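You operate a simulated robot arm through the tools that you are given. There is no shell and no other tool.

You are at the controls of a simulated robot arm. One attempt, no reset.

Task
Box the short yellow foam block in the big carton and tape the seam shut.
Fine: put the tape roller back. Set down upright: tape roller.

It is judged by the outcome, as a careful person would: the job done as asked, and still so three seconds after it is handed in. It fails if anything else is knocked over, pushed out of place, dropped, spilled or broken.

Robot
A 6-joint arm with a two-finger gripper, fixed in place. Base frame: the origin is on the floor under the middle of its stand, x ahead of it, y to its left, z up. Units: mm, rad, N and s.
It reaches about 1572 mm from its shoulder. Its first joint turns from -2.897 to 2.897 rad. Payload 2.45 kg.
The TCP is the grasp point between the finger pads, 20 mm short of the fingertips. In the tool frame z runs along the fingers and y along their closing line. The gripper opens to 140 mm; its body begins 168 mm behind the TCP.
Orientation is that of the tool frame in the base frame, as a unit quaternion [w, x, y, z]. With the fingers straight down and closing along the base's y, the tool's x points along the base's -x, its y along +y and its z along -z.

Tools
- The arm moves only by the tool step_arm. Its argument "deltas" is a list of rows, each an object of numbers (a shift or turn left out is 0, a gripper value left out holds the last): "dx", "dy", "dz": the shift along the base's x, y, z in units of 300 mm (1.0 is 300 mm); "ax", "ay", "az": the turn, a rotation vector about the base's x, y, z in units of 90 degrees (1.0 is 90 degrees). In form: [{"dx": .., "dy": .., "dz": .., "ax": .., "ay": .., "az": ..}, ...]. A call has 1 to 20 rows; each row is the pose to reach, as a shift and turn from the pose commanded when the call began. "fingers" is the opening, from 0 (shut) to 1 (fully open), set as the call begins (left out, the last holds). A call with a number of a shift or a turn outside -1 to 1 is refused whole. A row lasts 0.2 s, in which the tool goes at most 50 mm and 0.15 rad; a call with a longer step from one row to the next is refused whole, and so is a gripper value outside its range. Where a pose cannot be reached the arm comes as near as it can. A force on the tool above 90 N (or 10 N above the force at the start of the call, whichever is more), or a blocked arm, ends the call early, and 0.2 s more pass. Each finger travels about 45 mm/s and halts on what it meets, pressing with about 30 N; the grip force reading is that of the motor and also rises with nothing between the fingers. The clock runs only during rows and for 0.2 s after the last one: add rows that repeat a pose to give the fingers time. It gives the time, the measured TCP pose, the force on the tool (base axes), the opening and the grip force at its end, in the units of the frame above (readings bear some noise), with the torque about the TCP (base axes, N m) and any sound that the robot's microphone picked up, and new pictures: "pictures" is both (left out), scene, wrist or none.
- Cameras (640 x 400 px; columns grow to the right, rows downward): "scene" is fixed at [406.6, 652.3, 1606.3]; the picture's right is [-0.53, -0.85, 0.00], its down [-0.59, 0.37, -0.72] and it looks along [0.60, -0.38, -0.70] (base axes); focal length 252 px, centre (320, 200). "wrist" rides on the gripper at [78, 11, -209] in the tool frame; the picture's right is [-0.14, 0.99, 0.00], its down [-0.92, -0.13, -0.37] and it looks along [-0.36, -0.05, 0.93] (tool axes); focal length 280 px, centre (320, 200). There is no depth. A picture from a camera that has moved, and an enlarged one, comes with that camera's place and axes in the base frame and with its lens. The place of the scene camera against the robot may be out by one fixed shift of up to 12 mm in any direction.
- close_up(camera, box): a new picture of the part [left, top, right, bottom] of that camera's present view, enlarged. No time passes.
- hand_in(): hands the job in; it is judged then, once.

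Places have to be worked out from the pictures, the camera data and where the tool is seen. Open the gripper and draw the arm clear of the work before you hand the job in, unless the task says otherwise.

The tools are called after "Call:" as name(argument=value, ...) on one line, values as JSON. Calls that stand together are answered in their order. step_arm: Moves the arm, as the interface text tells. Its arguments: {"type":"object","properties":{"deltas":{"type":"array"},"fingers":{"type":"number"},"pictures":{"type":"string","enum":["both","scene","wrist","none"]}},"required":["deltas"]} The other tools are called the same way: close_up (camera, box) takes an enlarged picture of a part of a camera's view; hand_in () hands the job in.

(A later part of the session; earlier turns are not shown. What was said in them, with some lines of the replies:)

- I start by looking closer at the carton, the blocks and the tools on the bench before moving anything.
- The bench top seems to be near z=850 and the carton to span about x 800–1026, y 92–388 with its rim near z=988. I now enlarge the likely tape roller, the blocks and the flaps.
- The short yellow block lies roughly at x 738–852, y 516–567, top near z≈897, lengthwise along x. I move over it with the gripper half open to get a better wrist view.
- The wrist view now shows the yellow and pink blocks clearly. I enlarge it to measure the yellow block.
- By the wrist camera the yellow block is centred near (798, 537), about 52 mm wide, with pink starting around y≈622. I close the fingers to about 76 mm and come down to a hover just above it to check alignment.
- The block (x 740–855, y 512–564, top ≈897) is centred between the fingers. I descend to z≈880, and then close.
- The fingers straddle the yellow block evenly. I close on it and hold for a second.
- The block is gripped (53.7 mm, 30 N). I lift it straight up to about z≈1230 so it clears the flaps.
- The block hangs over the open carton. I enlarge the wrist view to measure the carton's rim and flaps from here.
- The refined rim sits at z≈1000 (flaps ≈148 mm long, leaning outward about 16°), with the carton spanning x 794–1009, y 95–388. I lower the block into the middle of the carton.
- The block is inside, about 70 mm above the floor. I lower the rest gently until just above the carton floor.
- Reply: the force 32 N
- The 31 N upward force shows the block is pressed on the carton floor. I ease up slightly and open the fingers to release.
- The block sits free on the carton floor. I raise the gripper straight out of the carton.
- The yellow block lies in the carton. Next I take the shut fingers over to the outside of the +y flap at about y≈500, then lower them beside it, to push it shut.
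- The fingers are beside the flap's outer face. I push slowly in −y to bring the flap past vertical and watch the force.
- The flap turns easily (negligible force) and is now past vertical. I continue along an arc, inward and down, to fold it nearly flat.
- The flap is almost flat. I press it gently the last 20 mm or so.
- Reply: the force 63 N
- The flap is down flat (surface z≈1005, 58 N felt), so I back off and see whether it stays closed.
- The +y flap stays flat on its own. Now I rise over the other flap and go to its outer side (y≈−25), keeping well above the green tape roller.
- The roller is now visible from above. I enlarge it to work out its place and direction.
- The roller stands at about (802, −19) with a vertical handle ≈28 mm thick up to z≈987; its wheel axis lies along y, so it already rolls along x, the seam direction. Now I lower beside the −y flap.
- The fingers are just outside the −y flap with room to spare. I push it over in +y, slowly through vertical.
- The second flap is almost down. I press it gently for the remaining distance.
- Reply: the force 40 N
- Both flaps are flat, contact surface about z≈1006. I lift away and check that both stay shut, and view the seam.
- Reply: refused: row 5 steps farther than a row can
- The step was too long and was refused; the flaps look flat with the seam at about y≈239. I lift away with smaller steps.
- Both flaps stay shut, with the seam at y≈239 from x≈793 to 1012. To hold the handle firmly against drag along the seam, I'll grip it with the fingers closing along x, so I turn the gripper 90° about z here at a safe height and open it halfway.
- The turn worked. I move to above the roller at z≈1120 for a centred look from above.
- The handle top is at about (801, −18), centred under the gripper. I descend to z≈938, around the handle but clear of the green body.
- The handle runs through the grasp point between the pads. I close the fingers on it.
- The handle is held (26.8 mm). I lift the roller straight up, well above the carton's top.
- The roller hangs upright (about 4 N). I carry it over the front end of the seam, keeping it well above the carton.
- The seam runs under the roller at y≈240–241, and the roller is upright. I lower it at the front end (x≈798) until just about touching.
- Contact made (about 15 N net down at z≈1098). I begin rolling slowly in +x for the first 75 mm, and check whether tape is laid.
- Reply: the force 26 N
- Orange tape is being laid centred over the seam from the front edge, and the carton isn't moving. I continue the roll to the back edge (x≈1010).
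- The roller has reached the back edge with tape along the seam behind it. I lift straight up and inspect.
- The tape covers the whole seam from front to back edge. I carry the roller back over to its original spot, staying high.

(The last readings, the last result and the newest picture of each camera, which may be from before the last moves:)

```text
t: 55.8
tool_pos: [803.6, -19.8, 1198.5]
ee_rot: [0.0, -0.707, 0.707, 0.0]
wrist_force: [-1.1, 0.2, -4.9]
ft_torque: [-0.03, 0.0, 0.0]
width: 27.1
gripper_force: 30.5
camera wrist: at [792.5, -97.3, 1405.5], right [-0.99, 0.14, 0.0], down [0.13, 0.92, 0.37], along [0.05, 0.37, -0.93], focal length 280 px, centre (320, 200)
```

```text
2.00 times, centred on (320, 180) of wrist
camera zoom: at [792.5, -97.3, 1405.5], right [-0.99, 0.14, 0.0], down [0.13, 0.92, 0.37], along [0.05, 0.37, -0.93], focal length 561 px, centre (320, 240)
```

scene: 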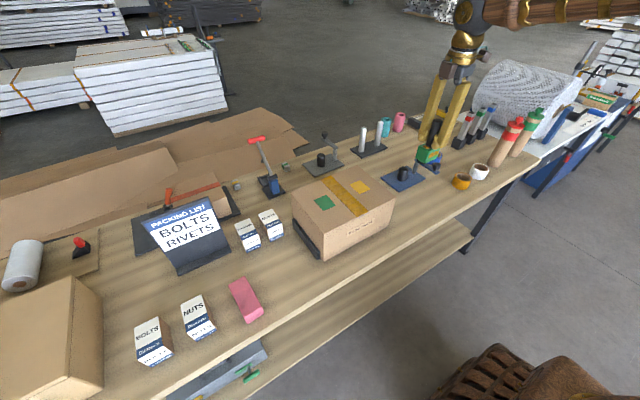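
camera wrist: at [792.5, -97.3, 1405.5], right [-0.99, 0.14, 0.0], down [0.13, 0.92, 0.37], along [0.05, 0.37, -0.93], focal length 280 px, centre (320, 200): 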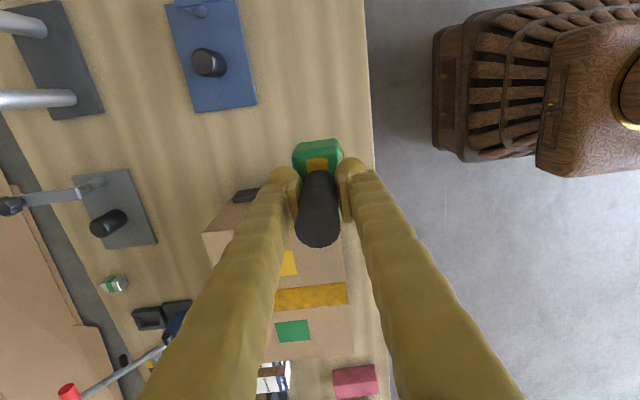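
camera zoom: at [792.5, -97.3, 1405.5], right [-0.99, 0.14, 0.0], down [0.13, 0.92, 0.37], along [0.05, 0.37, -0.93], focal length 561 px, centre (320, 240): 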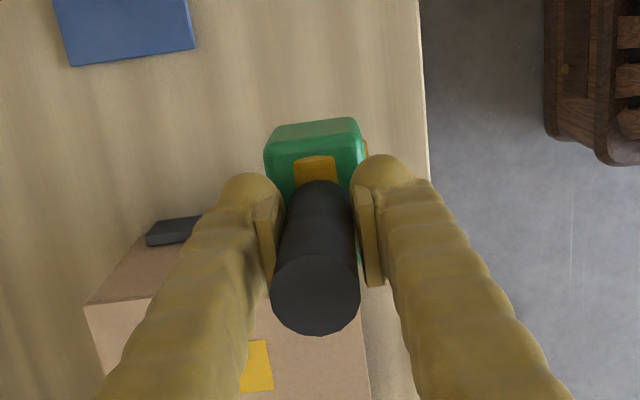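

The roller is above its original spot and still upright. I lower it to just above the bench.

Call:
step_arm(deltas=[{"dz": -0.12}, {"dz": -0.26}, {"dz": -0.4}, {"dz": -0.54}, {"dz": -0.66}, {"dz": -0.76}, {"dz": -0.82}, {"dz": -0.84}, {"dz": -0.84}])

Call:
close_up(camera="scene", box=[370, 130, 460, 230])

```text
t: 57.8
tool_pos: [802.8, -18.9, 945.3]
ee_rot: [0.0, -0.707, 0.707, 0.001]
wrist_force: [0.2, -0.1, -3.8]
ft_torque: [0.03, 0.01, -0.01]
width: 26.5
gripper_force: 29.7
camera wrist: at [792.5, -97.5, 1153.0], right [-0.99, 0.14, 0.0], down [0.13, 0.92, 0.37], along [0.05, 0.37, -0.93], focal length 280 px, centre (320, 200)
```

scene: 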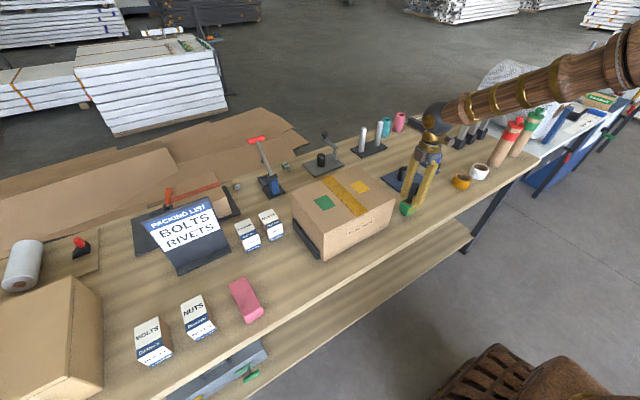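
wrist: 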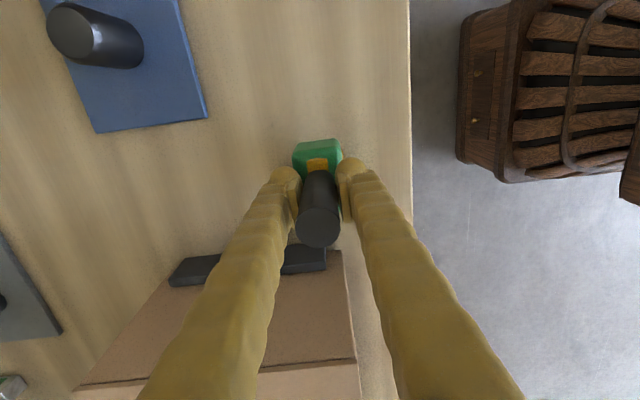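

```text
4.00 times, centred on (415, 180) of scene
camera zoom: at [406.6, 652.3, 1606.3], right [-0.53, -0.85, 0.0], down [-0.59, 0.37, -0.72], along [0.6, -0.38, -0.7], focal length 1010 px, centre (-60, 280)
```

zoom: 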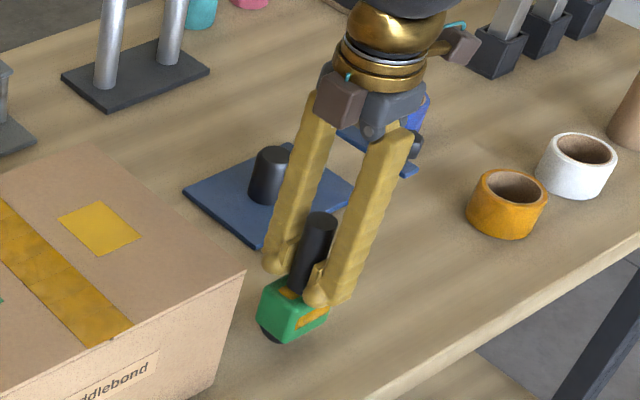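

It hangs about 7 mm above the bench (still its weight, ~4 N). I lower gently until it touches.

Call:
step_arm(deltas=[{"dz": -0.007}, {"dz": -0.014}, {"dz": -0.02}, {"dz": -0.025}, {"dz": -0.025}], pictures="none")

```text
t: 59.0
tool_pos: [802.7, -18.4, 938.5]
ee_rot: [0.0, 0.707, -0.707, -0.001]
wrist_force: [-0.5, 0.2, -4.7]
ft_torque: [-0.02, 0.02, 0.0]
width: 26.6
gripper_force: 29.4
```

No contact yet, so I go on by about a millimetre per row, checking the force.

Call:
step_arm(deltas=[{"dz": -0.003}, {"dz": -0.006}, {"dz": -0.008}, {"dz": -0.008}], pictures="none")

```text
t: 60.0
tool_pos: [802.6, -18.4, 938.1]
ee_rot: [0.0, 0.707, -0.707, 0.0]
wrist_force: [-4.3, 3.6, 11.2]
ft_torque: [0.1, -0.1, 0.03]
width: 26.8
gripper_force: 29.9
```

The roller now rests on the bench (net ≈15 N). I ease the pressure off slightly before releasing.

Call:
step_arm(deltas=[{"dz": 0.002}, {"dz": 0.002}], pictures="wrist")

Call:
close_up(camera="scene", box=[370, 130, 460, 230])

```text
t: 60.6
tool_pos: [802.2, -18.5, 937.1]
ee_rot: [0.001, -0.707, 0.707, 0.001]
wrist_force: [-3.1, 3.9, 9.4]
ft_torque: [0.07, -0.09, 0.02]
width: 26.9
gripper_force: 29.7
camera wrist: at [792.2, -97.5, 1144.5], right [-0.99, 0.14, 0.0], down [0.13, 0.92, 0.37], along [0.05, 0.37, -0.93], focal length 280 px, centre (320, 200)
```

wrist: 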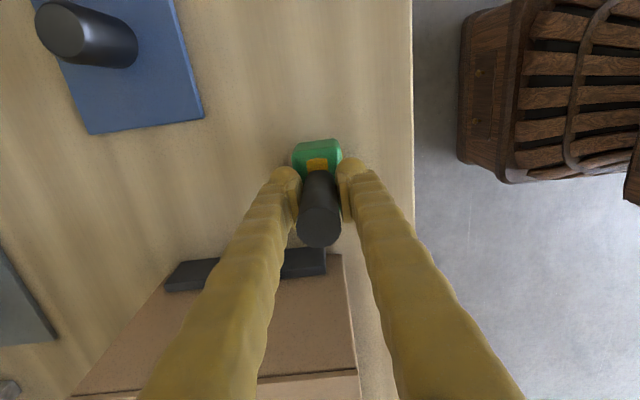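

```text
4.00 times, centred on (415, 180) of scene
camera zoom: at [406.6, 652.3, 1606.3], right [-0.53, -0.85, 0.0], down [-0.59, 0.37, -0.72], along [0.6, -0.38, -0.7], focal length 1010 px, centre (-60, 280)
```

zoom: 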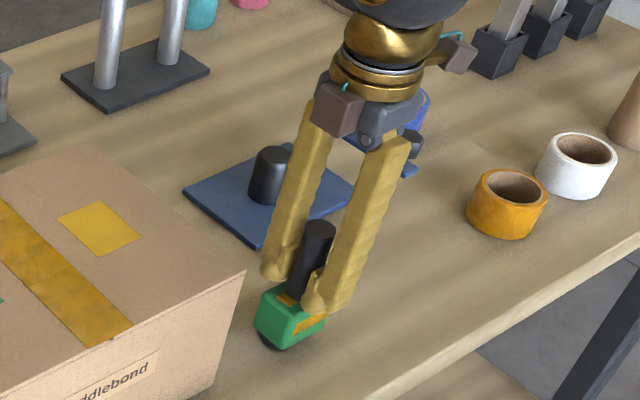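

The roller stands on its spot, looking vertical as at the start. I ease off once more and open the fingers.

Call:
step_arm(deltas=[{"dz": 0.002}, {"dz": 0.002}], pictures="none")

Call:
step_arm(deltas=[{}, {}, {}, {}, {}], fingers=0.5)

Call:
close_up(camera="scene", box=[370, 130, 460, 230])

```text
t: 61.2
tool_pos: [802.1, -19.6, 937.4]
ee_rot: [0.0, 0.707, -0.707, 0.0]
wrist_force: [0.5, 0.0, -3.7]
ft_torque: [0.02, -0.02, 0.01]
width: 26.7
gripper_force: 29.7
```

```text
t: 62.4
tool_pos: [802.7, -19.6, 937.5]
ee_rot: [-0.001, 0.707, -0.707, -0.001]
wrist_force: [-0.8, -1.0, -0.5]
ft_torque: [0.02, -0.05, 0.02]
width: 70.3
gripper_force: 0.0
camera wrist: at [791.9, -97.6, 1145.4], right [-0.99, 0.14, 0.0], down [0.13, 0.92, 0.37], along [0.05, 0.37, -0.93], focal length 280 px, centre (320, 200)
```

scene: 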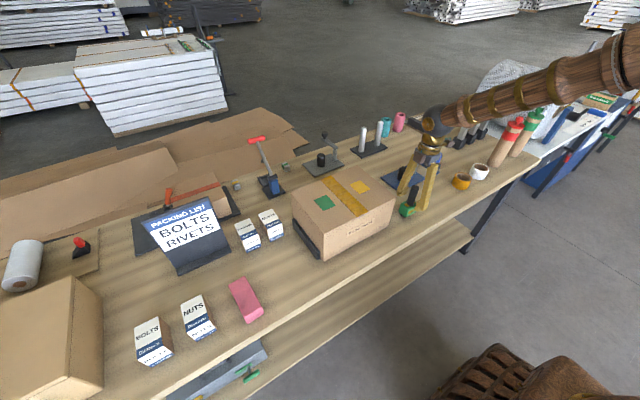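
wrist: 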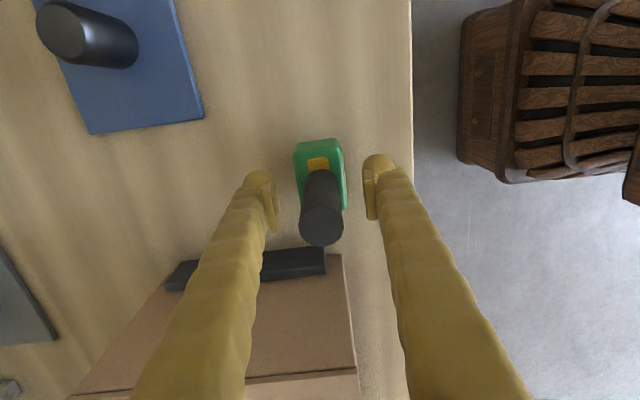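

```text
4.00 times, centred on (415, 180) of scene
camera zoom: at [406.6, 652.3, 1606.3], right [-0.53, -0.85, 0.0], down [-0.59, 0.37, -0.72], along [0.6, -0.38, -0.7], focal length 1010 px, centre (-60, 280)
```

zoom: 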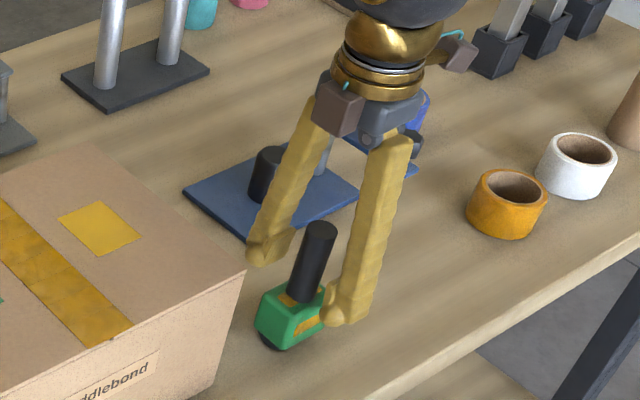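

The roller stands on its own, same as before. I raise the open gripper straight up, clear of the handle.

Call:
step_arm(deltas=[{"dz": 0.05}, {"dz": 0.14}, {"dz": 0.26}, {"dz": 0.4}, {"dz": 0.54}, {"dz": 0.68}, {"dz": 0.82}, {"dz": 0.96}])

Call:
close_up(camera="scene", box=[370, 150, 450, 230])

Call:
close_up(camera="wrist", box=[200, 80, 440, 280])

```text
t: 64.2
tool_pos: [803.2, -19.8, 1226.4]
ee_rot: [0.0, 0.708, -0.707, -0.001]
wrist_force: [0.0, -0.7, 0.8]
ft_torque: [0.02, 0.02, -0.02]
width: 70.1
gripper_force: 0.2
camera wrist: at [793.8, -98.3, 1434.1], right [-0.99, 0.14, 0.0], down [0.13, 0.92, 0.37], along [0.05, 0.37, -0.93], focal length 280 px, centre (320, 200)
```

scene: 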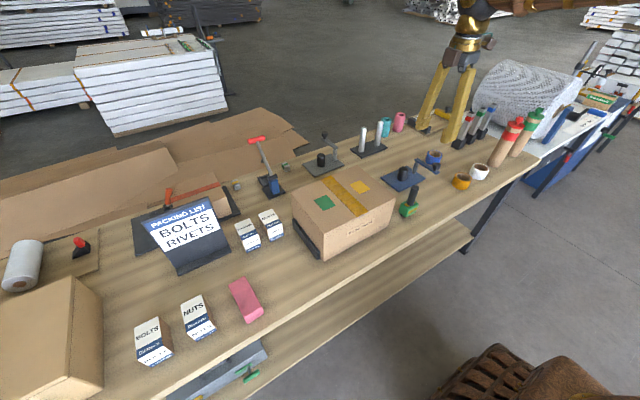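
wrist: 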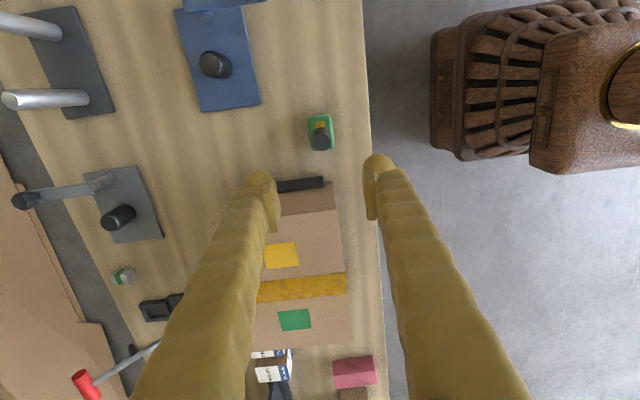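

```text
5.00 times, centred on (410, 190) of scene
camera zoom: at [406.6, 652.3, 1606.3], right [-0.53, -0.85, 0.0], down [-0.59, 0.37, -0.72], along [0.6, -0.38, -0.7], focal length 1262 px, centre (-130, 250)
```

zoom: 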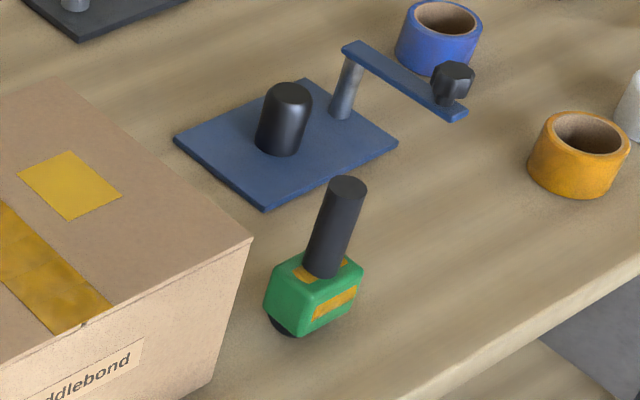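

```text
2.00 times, centred on (320, 180) of wrist
camera zoom: at [793.8, -98.3, 1434.1], right [-0.99, 0.14, 0.0], down [0.13, 0.92, 0.37], along [0.05, 0.37, -0.93], focal length 561 px, centre (320, 240)
```

zoom: 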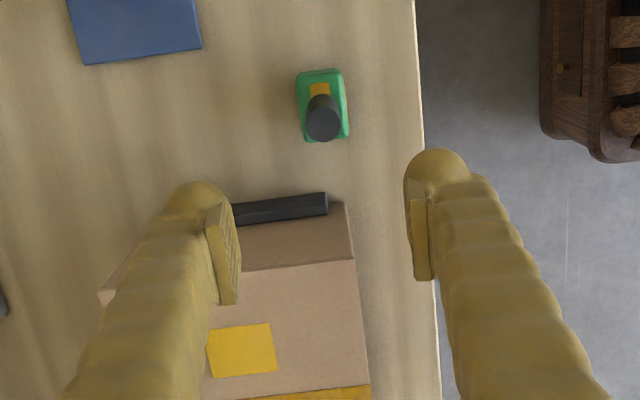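

The roller is upright at its old place. I draw the arm back toward its start pose, turning the gripper back, and then check the carton a last time.

Call:
step_arm(deltas=[{"dx": -0.08, "dy": 0.1, "dz": 0.06, "az": -0.09}, {"dx": -0.16, "dy": 0.2, "dz": 0.12, "az": -0.18}, {"dx": -0.24, "dy": 0.28, "dz": 0.18, "az": -0.27}, {"dx": -0.32, "dy": 0.36, "dz": 0.24, "az": -0.36}, {"dx": -0.4, "dy": 0.44, "dz": 0.3, "az": -0.45}, {"dx": -0.48, "dy": 0.52, "dz": 0.36, "az": -0.54}, {"dx": -0.56, "dy": 0.6, "dz": 0.42, "az": -0.63}, {"dx": -0.64, "dy": 0.68, "dz": 0.48, "az": -0.72}, {"dx": -0.7, "dy": 0.76, "dz": 0.54, "az": -0.81}, {"dx": -0.76, "dy": 0.84, "dz": 0.58, "az": -0.9}, {"dx": -0.76, "dy": 0.92, "dz": 0.61, "az": -0.96}, {"dx": -0.76, "dy": 0.97, "dz": 0.61, "az": -1.0}, {"dx": -0.76, "dy": 0.97, "dz": 0.61, "az": -1.0}], fingers=1.0)

Call:
close_up(camera="scene", box=[270, 120, 430, 270])

Call:
close_up(camera="wrist", box=[180, 120, 480, 320])

```text
t: 67.0
tool_pos: [573.4, 273.2, 1409.1]
ee_rot: [0.001, 0.001, 1.0, 0.0]
wrist_force: [-0.7, 0.5, -0.3]
ft_torque: [0.01, 0.01, 0.01]
width: 140.2
gripper_force: 0.1
camera wrist: at [496.0, 283.5, 1616.1], right [0.14, 0.99, 0.0], down [0.92, -0.13, 0.37], along [0.37, -0.05, -0.93], focal length 280 px, centre (320, 200)
```

scene: 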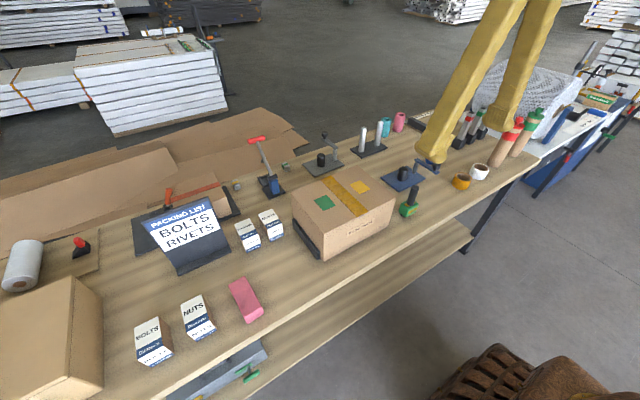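
wrist: 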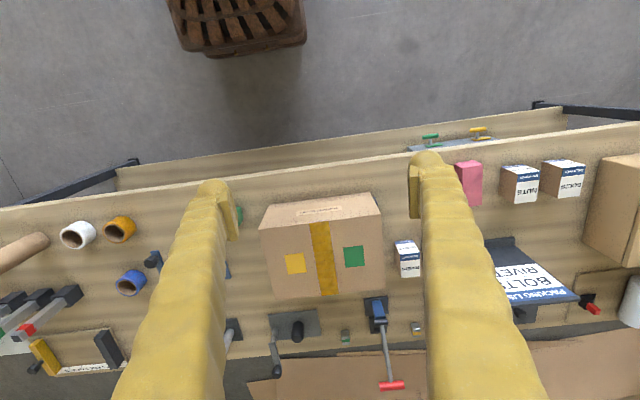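

```text
2.67 times, centred on (350, 195) of scene
camera zoom: at [406.6, 652.3, 1606.3], right [-0.53, -0.85, 0.0], down [-0.59, 0.37, -0.72], along [0.6, -0.38, -0.7], focal length 673 px, centre (240, 213)
```

zoom: 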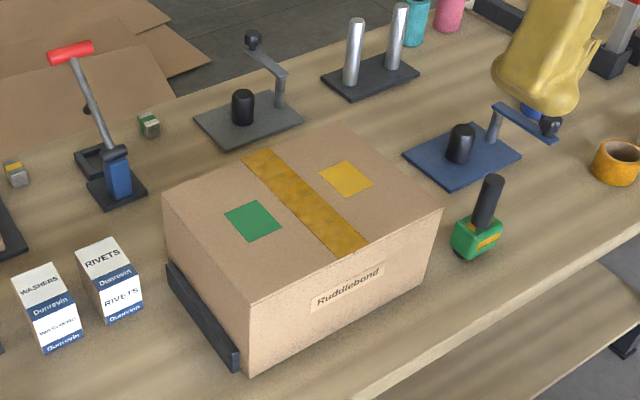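

```text
2.00 times, centred on (330, 220) of wrist
camera zoom: at [496.0, 283.5, 1616.1], right [0.14, 0.99, 0.0], down [0.92, -0.13, 0.37], along [0.37, -0.05, -0.93], focal length 561 px, centre (300, 160)
```

zoom: 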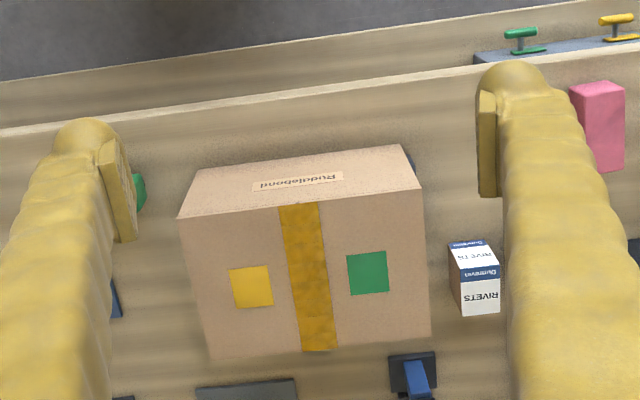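

The yellow block is in the carton, both flaps are shut, and tape covers the whole seam. The roller stands upright where it was, nothing else has moved, and the arm is clear with the gripper open, so I hand the job in.

Call:
hand_in()

```text
The job is handed in.
```

The short yellow foam block is in the big carton, both flaps are folded shut, and tape covers the whole seam from front edge to back edge. I've handed the job in, but no verdict has come back yet.

- **Tape roller:** it is back in its original place, standing upright.
- **Everything else on the bench:** nothing looked moved or knocked over in the final pictures.
- **Arm:** the gripper is open and the arm is back at about its starting position, clear of the work.
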